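You operate a simulated robot arm through the tools that you are given. There is no shell and no other tool. Be economical: measure what you need, move in short steps, check, and stop when the job is done.

Carry out the task below with a simulated robot arm. There is one attempt and no reset: what you move stays moved.

TASK
Fetch the bench cloth and set it on the parts tray.
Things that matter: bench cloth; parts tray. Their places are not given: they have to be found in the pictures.

It is judged by the outcome, as a careful person would: the job done as asked, and still so three seconds after it is handed in. It fails if anything else is knocked over, pushed out of place, dropped, spilled or broken.

THE ROBOT
A 6-joint arm with a two-finger parallel gripper, fixed in place. Base frame: the origin is at the foot of the arm, x ahead of it, y to its left, z up; the work surface is at about z = 0. Lengths are in mm, angles in degrees, forces in N, time in s.
With the tool pointing down near the work surface it reaches from about 140 to 580 mm from the base axis. Its first joint turns from -66.0 to 66.0 degrees. Payload 2.1 kg.
Tool frame: the origin (TCP) lies between the finger pads and is the grasp point; the fingertips stand 30 mm ahead of it; z points along the fingers, y is the line along which they close. The gripper opens to 94 mm. The fingers are 28 mm wide and 10 mm thick; the gripper's body (50 by 96 mm) begins 55 mm behind the TCP.
Orientation is that of the tool frame in the base frame, as a unit quaternion [w, x, y, z]. With the fingers straight down and closing along the base's y, the tool's x points along the base's -x, its y along +y and its z along -z.

THE INTERFACE
- The arm moves only by the tool servo_tool. Its argument "rows" is a list that holds one entry, the list of rows, each a list of 7 numbers: the shift along the tool's x, y, z in mm, then the turn, a rotation vector about the tool's x, y, z in rad, then the closure, from 0 (fully open) to 1 (shut). In form: [[[tx, ty, tz, ax, ay, az, grip], ...]]. A call has 1 to 10 rows; each row shifts and turns the commanded pose from where the row before left it, along the tool's axes as they then stand. A row lasts 0.2 s, in which the tool goes at most 50 mm and 8.6 degrees; a call with a longer step from one row to the next is refused whole, and so is a gripper value outside its range. A pose out of reach is approached as far as the arm can. The call stops where the force on the tool passes 40 N (or 10 N more than at its start, if that is more) or the arm is blocked; 0.2 s more then pass. The fingers move at their own pace (about 72 mm/s each) and stop on an object; they squeeze with about 44 N. The grip force told is the motor's: it shows also when the fingers shut on nothing. Time passes only in rows, and 0.2 s behind the last, so rows that do not move let the fingers close. It gives the time, the measured TCP pose, the force on the tool (base axes), the opening and the grip force at its end, in the units of the frame above (readings bear some noise), and new pictures: "views" is both (left out), scene, wrist or none.
- Cameras (640 x 400 px; columns grow to the right, rows downward): "scene" is fixed at [38.7, -356.1, 501.4]; the picture's right is [0.91, -0.42, 0.00], its down [-0.17, -0.37, -0.91] and it looks along [0.38, 0.83, -0.40] (base axes); focal length 336 px, centre (320, 200). "wrist" rides on the gripper at [-37, 0, -58] in the tool frame; the picture's right is [0.00, -1.00, 0.00], its down [0.97, 0.00, -0.24] and it looks along [0.24, 0.00, 0.97] (tool axes); focal length 218 px, centre (320, 200).
- probe_pixels(camera, pixels): for up to 12 pixels [column, row] of the newest picture of that camera ("zoom" is the newest enlarged one), the place [x, y, z] in the base frame of the surface seen there, good to about 2 mm. No time passes.
- enlarge(camera, box): a new picture of the part [left, top, right, bottom] of that camera's present view, enlarged. No time passes.
- job_done(): hands the job in; it is judged then, once.

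Work in short steps. Measure before you move; look again where a grasp or a placing could have gone wrong, and mend it. You have 60 turns and 100 pictures in all, the two below and enlarged ones among them. Open the gripper and draw the arm clear of the work before you hand the job in, unless the task says otherwise; then end with one line.

The tools are called after ">>>" by a JSON object that holds its "api" and its "payload". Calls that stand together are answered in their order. servo_tool: Moves the arm, as the interface text tells. Its arguments: {"type":"object","properties":{"rows":{"type":"array","items":{"type":"array","items":{"type":"array","items":{"type":"number"}}}},"views":{"type":"string","enum":["both","scene","wrist","none"]}},"required":["rows"]} The other tools are called the same way: probe_pixels (camera, pixels) gives the place of the surface under pixels of a picture; enlarge (camera, box) takes an enlarged picture of a part of a camera's view; job_done () hands the job in.

At the start:

```text
t: 0.0
ee_pos: [202.6, 183.1, 225.9]
ee_rot: [0.001, -0.001, 1.0, -0.001]
ft_force: [0.1, 0.3, 0.4]
opening: 93.6
gripper_force: 0.1
```

scene: 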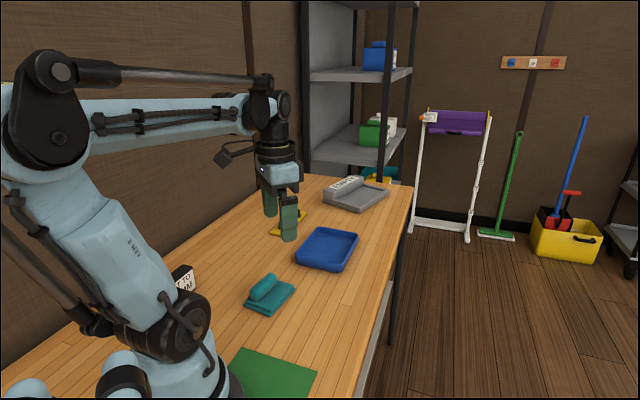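
wrist: 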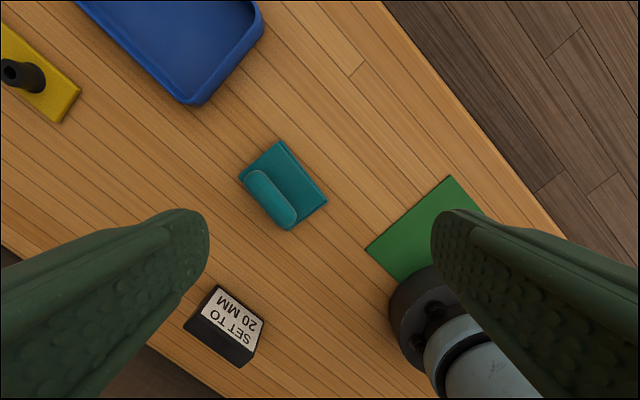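

The teal cloth is at about scene (270,293). There is a blue tray at (328,250) and a labelled grey tray at (355,193), so I'll enlarge both areas.

>>> {"api": "enlarge", "payload": {"camera": "scene", "box": [260, 160, 420, 260]}}

>>> {"api": "enlarge", "payload": {"camera": "wrist", "box": [160, 100, 400, 250]}}

>>> {"api": "probe_pixels", "payload": {"camera": "wrist", "pixels": [[258, 180], [288, 215], [272, 198], [280, 140], [327, 201], [240, 178], [290, 230], [300, 185], [190, 60], [198, 103], [262, 20], [230, 290]]}}

>>> {"api": "probe_pixels", "payload": {"camera": "scene", "pixels": [[328, 250], [300, 262], [340, 270], [357, 235], [318, 230], [362, 197], [340, 185], [325, 203], [365, 210], [388, 190], [270, 281], [278, 298]]}}

```text
4.00 times, centred on (340, 210) of scene
```

zoom: 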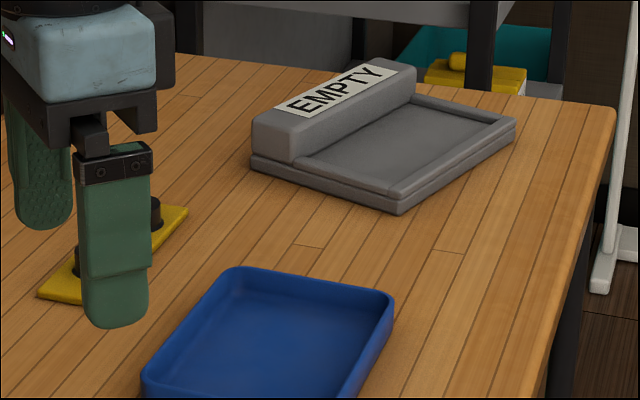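

```text
2.67 times, centred on (280, 175) of wrist
```

zoom: 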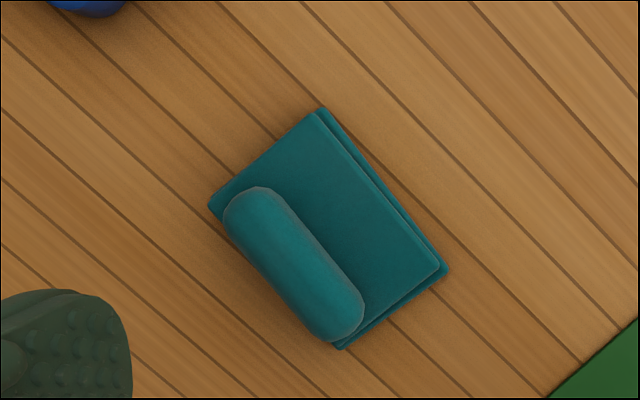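

```text
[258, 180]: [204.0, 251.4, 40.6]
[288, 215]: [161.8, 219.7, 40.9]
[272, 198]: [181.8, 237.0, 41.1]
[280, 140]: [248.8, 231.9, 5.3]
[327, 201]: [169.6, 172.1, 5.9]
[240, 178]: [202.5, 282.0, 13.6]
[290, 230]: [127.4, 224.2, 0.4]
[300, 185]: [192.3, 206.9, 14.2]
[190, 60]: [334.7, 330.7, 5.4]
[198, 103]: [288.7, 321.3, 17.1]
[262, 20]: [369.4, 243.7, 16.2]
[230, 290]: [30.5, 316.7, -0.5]
```

```text
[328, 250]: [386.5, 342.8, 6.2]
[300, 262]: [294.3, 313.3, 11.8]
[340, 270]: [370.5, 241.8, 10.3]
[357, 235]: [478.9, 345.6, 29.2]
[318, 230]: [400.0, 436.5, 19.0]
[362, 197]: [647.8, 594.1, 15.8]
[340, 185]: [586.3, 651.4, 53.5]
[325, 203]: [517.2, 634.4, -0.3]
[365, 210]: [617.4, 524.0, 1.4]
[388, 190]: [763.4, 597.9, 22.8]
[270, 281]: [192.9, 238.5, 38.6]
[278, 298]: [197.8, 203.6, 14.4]
```

The grey "EMPTY" item is a different fixture and is out of reach, at about (650,600). The blue tray at about (386,340) is the parts tray. The cloth's graspable roll is centred near (183,236), top at z 41, running at about 35° to x. I'll move above it and turn to straddle the roll.

>>> {"api": "servo_tool", "payload": {"rows": [[[7, 18, 22, 0, 0, 0, 0], [7, 18, 22, 0, 0, 0, 0], [6, 17, 22, 0, 0, 0, 0], [0, 0, 0, 0, 0, -0.122, 0], [0, 0, 0, 0, 0, -0.122, 0], [0, 0, 0, 0, 0, -0.122, 0], [0, 0, 0, 0, 0, -0.122, 0], [0, 0, 0, 0, 0, -0.122, 0], [0, 0, 0, 0, 0, 0, 0]]]}}

```text
t: 2.0
ee_pos: [182.8, 237.3, 159.6]
ee_rot: [0.001, -0.302, 0.953, -0.001]
ft_force: [0.2, 0.7, 1.0]
opening: 94.1
gripper_force: 0.0
```

scene: 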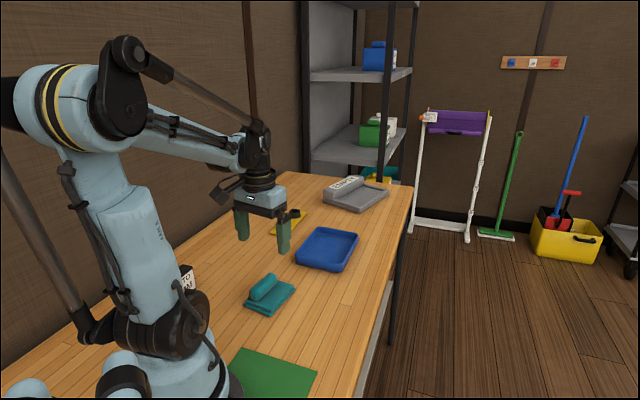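
wrist: 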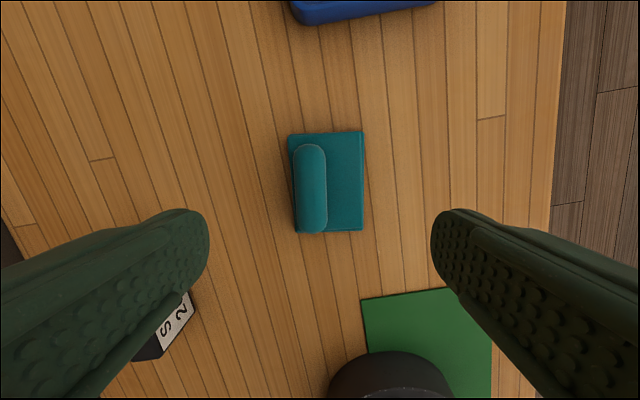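

The roll at columns 294–328, row 188 is nearly upright in the wrist view and about 10 px left of centre. I'll measure it precisely.

>>> {"api": "probe_pixels", "payload": {"camera": "wrist", "pixels": [[309, 152], [311, 188], [313, 222], [297, 188], [326, 188], [291, 188], [345, 188], [309, 146], [313, 230], [289, 150], [363, 135], [361, 228]]}}

>>> {"api": "probe_pixels", "payload": {"camera": "scene", "pixels": [[297, 261], [305, 229], [357, 233], [345, 271], [299, 252], [325, 228], [320, 267], [352, 252], [310, 255], [330, 240], [345, 245], [335, 262]]}}

```text
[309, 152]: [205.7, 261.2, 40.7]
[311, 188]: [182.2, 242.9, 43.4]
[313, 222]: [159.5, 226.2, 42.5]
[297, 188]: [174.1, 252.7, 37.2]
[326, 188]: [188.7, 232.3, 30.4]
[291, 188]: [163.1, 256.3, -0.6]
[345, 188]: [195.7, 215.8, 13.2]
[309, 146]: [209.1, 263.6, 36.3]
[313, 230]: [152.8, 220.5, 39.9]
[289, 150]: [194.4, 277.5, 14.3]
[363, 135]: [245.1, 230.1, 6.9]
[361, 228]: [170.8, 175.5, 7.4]
```

```text
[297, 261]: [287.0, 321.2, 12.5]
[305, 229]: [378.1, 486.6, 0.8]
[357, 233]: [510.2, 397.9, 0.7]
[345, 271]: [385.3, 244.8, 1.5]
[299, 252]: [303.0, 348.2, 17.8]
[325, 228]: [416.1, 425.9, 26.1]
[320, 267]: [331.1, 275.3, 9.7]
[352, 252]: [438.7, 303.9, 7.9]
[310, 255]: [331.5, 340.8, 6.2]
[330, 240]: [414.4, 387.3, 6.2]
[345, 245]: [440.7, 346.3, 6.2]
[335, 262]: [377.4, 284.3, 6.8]
```

The roll axis is at 37° and centred at about (182,243.5), top at z 43. I'll make that small correction, then descend until the tips are just above the folded part (z 14).

>>> {"api": "servo_tool", "payload": {"rows": [[[-2.8, 5.4, 0, 0, 0, -0.035, 0], [0, 0, 30, 0, 0, 0, 0], [0, 0, 30, 0, 0, 0, 0], [0, 0, 25, 0, 0, 0, 0], [0, 0, 15, 0, 0, 0, 0], [0, 0, 10.5, 0, 0, 0, 0], [0, 0, 0, 0, 0, 0, 0]]]}}

```text
t: 3.6
ee_pos: [181.2, 242.1, 51.7]
ee_rot: [0.001, -0.317, 0.948, 0.0]
ft_force: [-0.8, -0.3, 0.0]
opening: 94.2
gripper_force: 0.0
```

scene: 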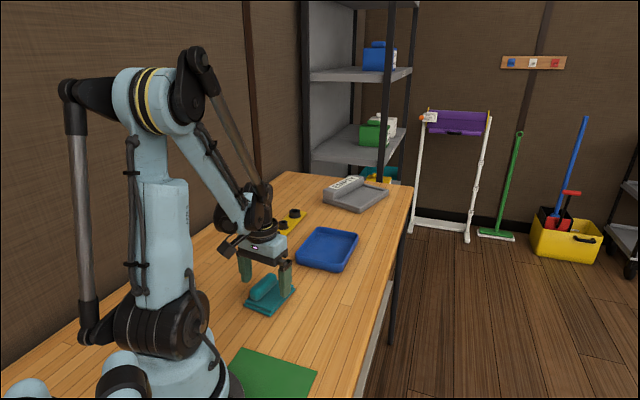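
wrist: 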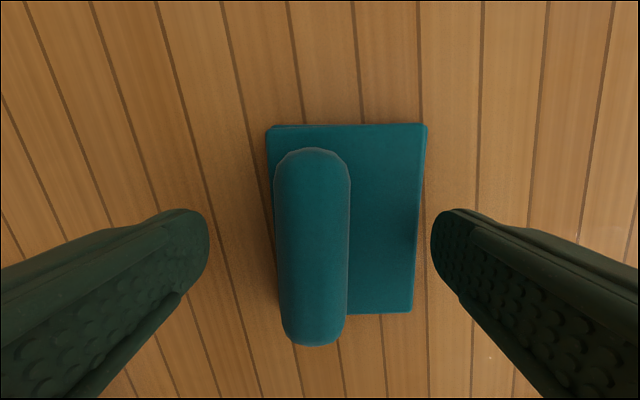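

The roll is aligned between the fingers. I'll go down about 3 mm more and close.

>>> {"api": "servo_tool", "payload": {"rows": [[[0, 0, 3, 0, 0, 0, 0], [0, 0, 0, 0, 0, 0, 0.5], [0, 0, 0, 0, 0, 0, 1], [0, 0, 0, 0, 0, 0, 1], [0, 0, 0, 0, 0, 0, 1], [0, 0, 0, 0, 0, 0, 1], [0, 0, 0, 0, 0, 0, 1]]]}}

```text
t: 5.2
ee_pos: [182.0, 241.6, 46.6]
ee_rot: [0.001, -0.317, 0.948, -0.001]
ft_force: [0.5, -0.3, 1.1]
opening: 26.7
gripper_force: 44.1
```

scene: 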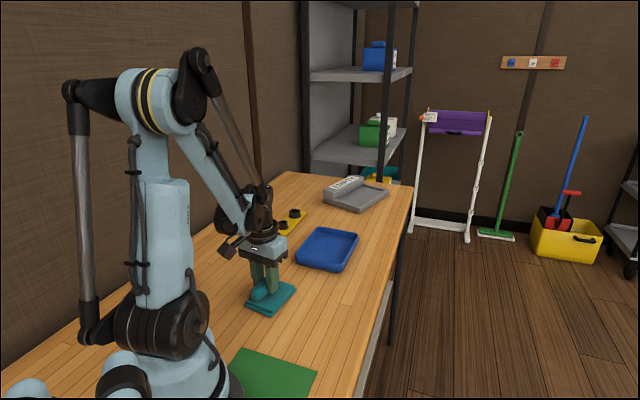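
wrist: 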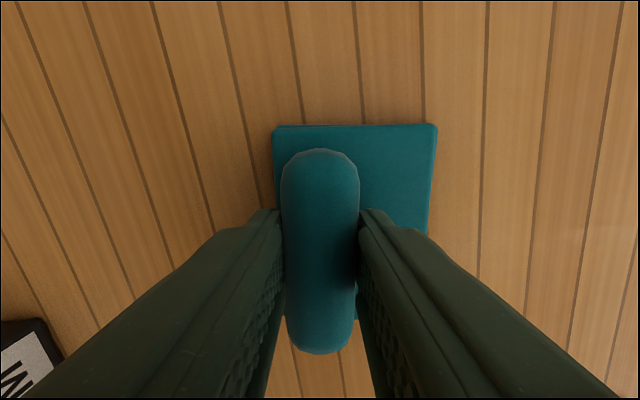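

The fingers hold the roll (opening 26.7, 44 N). I'll lift 90 mm and check that the cloth comes along.

>>> {"api": "servo_tool", "payload": {"rows": [[[0, 0, -10, 0, 0, 0, 1], [0, 0, -20, 0, 0, 0, 1], [0, 0, -25, 0, 0, 0, 1], [0, 0, -25, 0, 0, 0, 1], [0, 0, -10, 0, 0, 0, 1], [0, 0, 0, 0, 0, 0, 1]]]}}

```text
t: 6.6
ee_pos: [181.3, 242.8, 139.2]
ee_rot: [0.001, -0.317, 0.948, -0.001]
ft_force: [0.3, 0.5, 0.0]
opening: 26.5
gripper_force: 43.7
```

scene: 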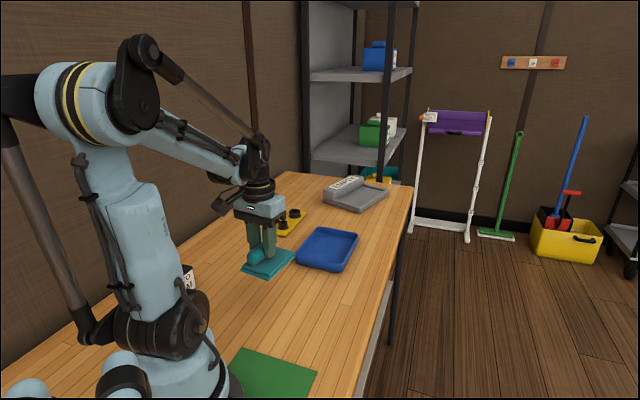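
wrist: 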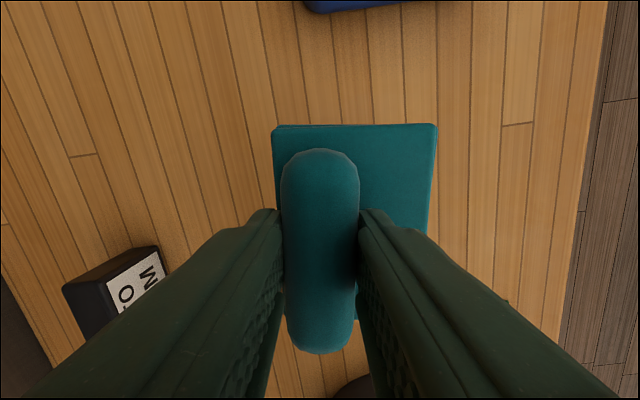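

The cloth is lifted and held. I'll look at the tray closely to find its floor corners and orientation.

>>> {"api": "enlarge", "payload": {"camera": "scene", "box": [280, 215, 376, 275]}}

```text
6.67 times, centred on (328, 245) of scene
```

zoom: 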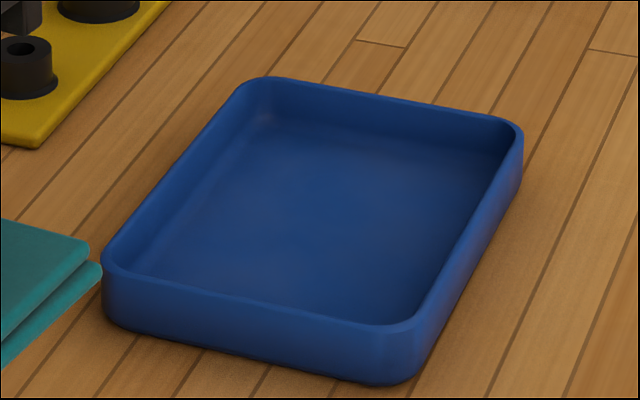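

>>> {"api": "probe_pixels", "payload": {"camera": "zoom", "pixels": [[106, 258], [118, 272], [392, 329], [416, 318], [519, 128], [500, 118], [248, 80], [270, 78], [270, 125], [150, 272], [480, 155], [310, 220]]}}

```text
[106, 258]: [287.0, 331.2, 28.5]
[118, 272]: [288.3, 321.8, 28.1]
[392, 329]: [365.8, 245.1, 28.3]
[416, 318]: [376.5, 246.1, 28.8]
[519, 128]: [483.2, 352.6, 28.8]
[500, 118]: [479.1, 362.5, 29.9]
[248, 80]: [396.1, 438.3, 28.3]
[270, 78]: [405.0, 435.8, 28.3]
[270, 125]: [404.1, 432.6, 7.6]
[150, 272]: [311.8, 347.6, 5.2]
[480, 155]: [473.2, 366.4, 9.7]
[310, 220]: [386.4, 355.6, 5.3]
```

The tray is centred at (385,341), its long axis at 45°, interior about 150×112 mm and floor at z 6. The cloth (about 92×69) fits if I turn 8.5° more and put the TCP at (378,352). I'll move above it at height.

>>> {"api": "servo_tool", "payload": {"rows": [[[0, 0, 0, 0, 0, -0.074, 1], [0, 0, 0, 0, 0, -0.074, 1], [-20, -6, 0, 0, 0, 0, 1], [-36, -10.7, 0, 0, 0, 0, 1], [-36, -10.7, 0, 0, 0, 0, 1], [-36, -10.7, 0, 0, 0, 0, 1], [-36, -10.7, 0, 0, 0, 0, 1], [-31.8, -9.4, 0, 0, 0, 0, 1], [-20, -5.9, 0, 0, 0, 0, 1], [0, 0, 0, 0, 0, 0, 1]]]}}

```text
t: 8.8
ee_pos: [382.1, 350.9, 137.9]
ee_rot: [0.001, -0.386, 0.922, 0.0]
ft_force: [-0.4, -0.3, 0.6]
opening: 26.4
gripper_force: 44.5
```

scene: 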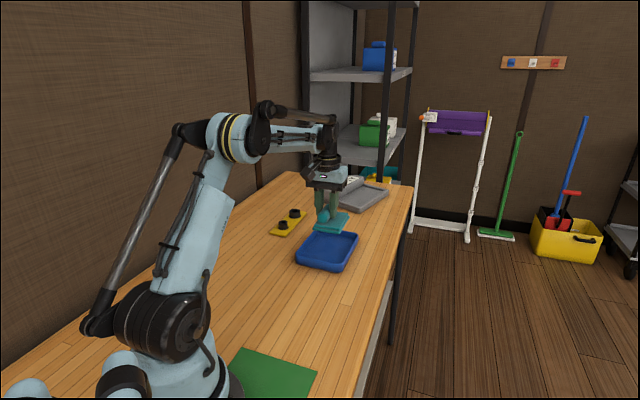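
wrist: 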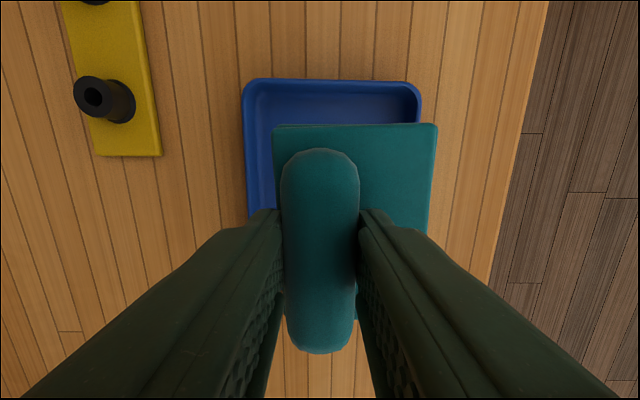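

The alignment is good; I'll correct by about 4 mm and descend to z≈88 for a check.

>>> {"api": "servo_tool", "payload": {"rows": [[[2.1, 3.5, 0, 0, 0, 0, 1], [0, 0, 25, 0, 0, 0, 1], [0, 0, 25, 0, 0, 0, 1], [0, 0, 0, 0, 0, 0, 1]]]}}

>>> {"api": "enlarge", "payload": {"camera": "scene", "box": [280, 195, 376, 275]}}

```text
t: 9.8
ee_pos: [375.4, 350.9, 85.9]
ee_rot: [0.001, -0.386, 0.922, 0.0]
ft_force: [-0.1, -0.1, -1.0]
opening: 26.3
gripper_force: 44.1
```

scene: 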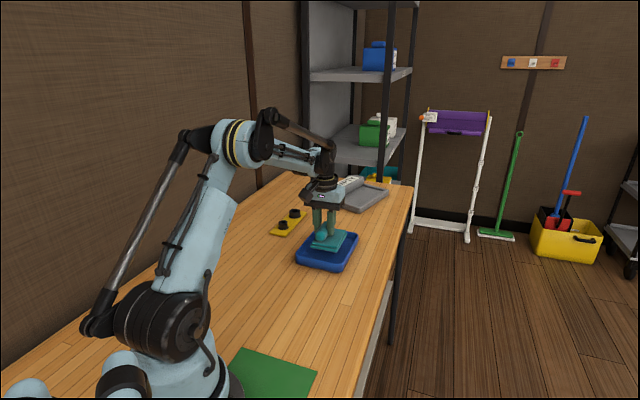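
wrist: 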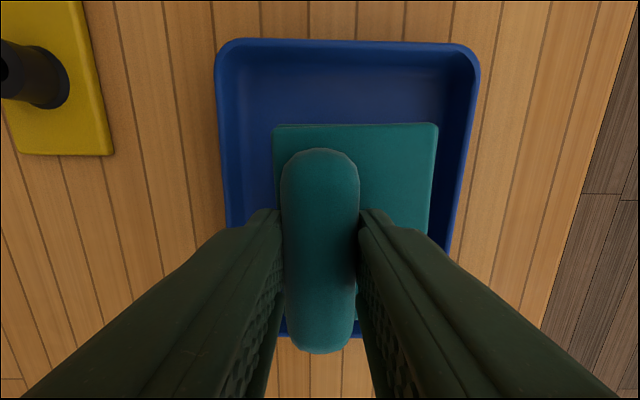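

```text
5.00 times, centred on (328, 235) of scene
```

zoom: 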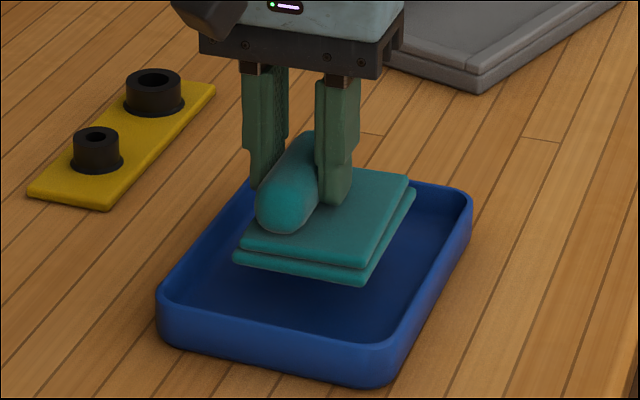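

The cloth hangs inside the tray outline. I'll lower it to the floor (TCP about 53), keeping watch for contact, and later open only partly so the fingers don't push the rim.

>>> {"api": "servo_tool", "payload": {"rows": [[[-1, -1, 12, 0, 0, 0, 1], [0, 0, 12, 0, 0, 0, 1], [0, 0, 6, 0, 0, 0, 1], [0, 0, 3, 0, 0, 0, 1], [0, 0, 0, 0, 0, 0, 1]]], "views": "wrist"}}

>>> {"api": "enlarge", "payload": {"camera": "scene", "box": [280, 195, 376, 275]}}

```text
t: 11.0
ee_pos: [378.2, 351.1, 54.9]
ee_rot: [0.001, -0.385, 0.923, -0.001]
ft_force: [-0.7, -0.1, -0.3]
opening: 26.3
gripper_force: 44.1
```

wrist: 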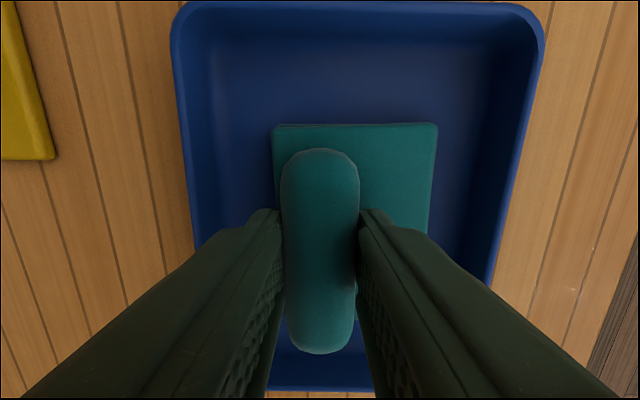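

```text
5.00 times, centred on (328, 235) of scene
```

zoom: 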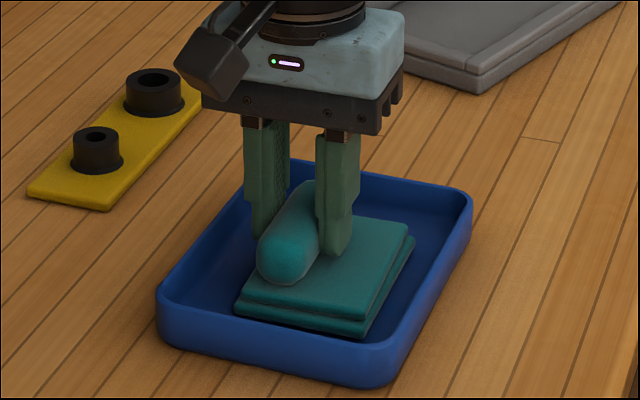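

The cloth is inside the tray and about at the floor. I'll go down 1.5 mm, open to about 50 mm, then rise straight up.

>>> {"api": "servo_tool", "payload": {"rows": [[[0, 0, 1.5, 0, 0, 0, 1], [0, 0, 0, 0, 0, 0, 0.6], [0, 0, 0, 0, 0, 0, 0.47], [0, 0, 0, 0, 0, 0, 0.47], [0, 0, 0, 0, 0, 0, 0.47]]], "views": "wrist"}}

```text
t: 12.2
ee_pos: [378.0, 351.5, 53.6]
ee_rot: [0.001, -0.386, 0.923, -0.001]
ft_force: [-0.5, 0.4, -0.1]
opening: 49.7
gripper_force: 0.1
```

wrist: 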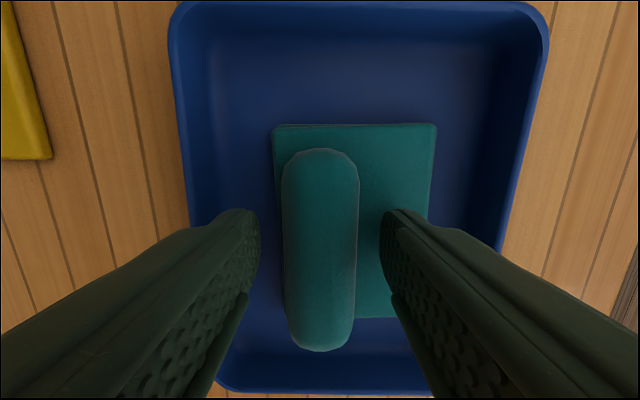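

Released cleanly. Next I'll rise straight up, open fully and back away.

>>> {"api": "servo_tool", "payload": {"rows": [[[0, 0, -15, 0, 0, 0, 0.47], [0, 0, -30, 0, 0, 0, 0.47], [0, 0, -35, 0, 0, 0, 0.47], [0, 0, -40, 0, 0, 0, 0], [20, 0, -20, 0, 0, 0, 0], [35, 0, 0, 0, 0, 0, 0], [35, 0, 0, 0, 0, 0, 0], [20, 0, 0, 0, 0, 0, 0], [0, 0, 0, 0, 0, 0, 0]]]}}

>>> {"api": "enlarge", "payload": {"camera": "scene", "box": [260, 175, 388, 275]}}

```text
t: 14.2
ee_pos: [300.1, 274.3, 192.6]
ee_rot: [0.002, -0.387, 0.922, -0.001]
ft_force: [0.2, 0.5, 0.3]
opening: 94.0
gripper_force: 0.1
```

scene: 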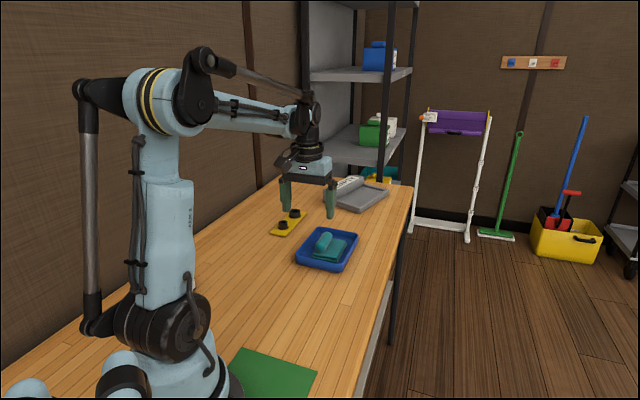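
wrist: 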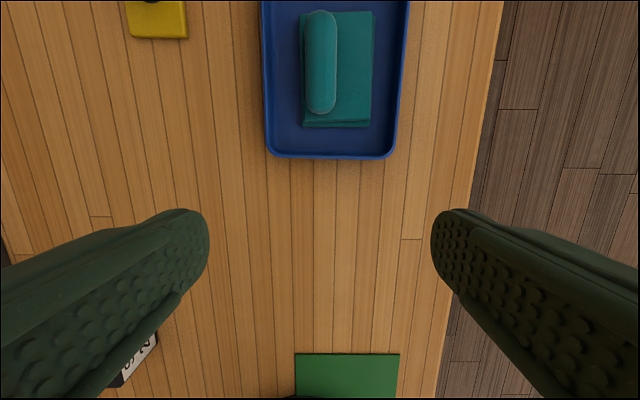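

```text
4.00 times, centred on (324, 225) of scene
```

zoom: 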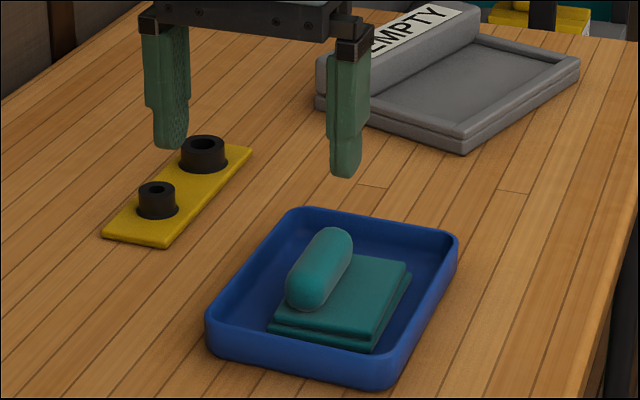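

The cloth lies flat in the blue tray, the arm is clear, and nothing else looks moved.

>>> {"api": "job_done", "payload": {}}

```text
The job is handed in.
```

The bench cloth is lying flat in the blue tray, which I took to be the parts tray. The gripper is open, the arm is clear, and nothing else was moved.
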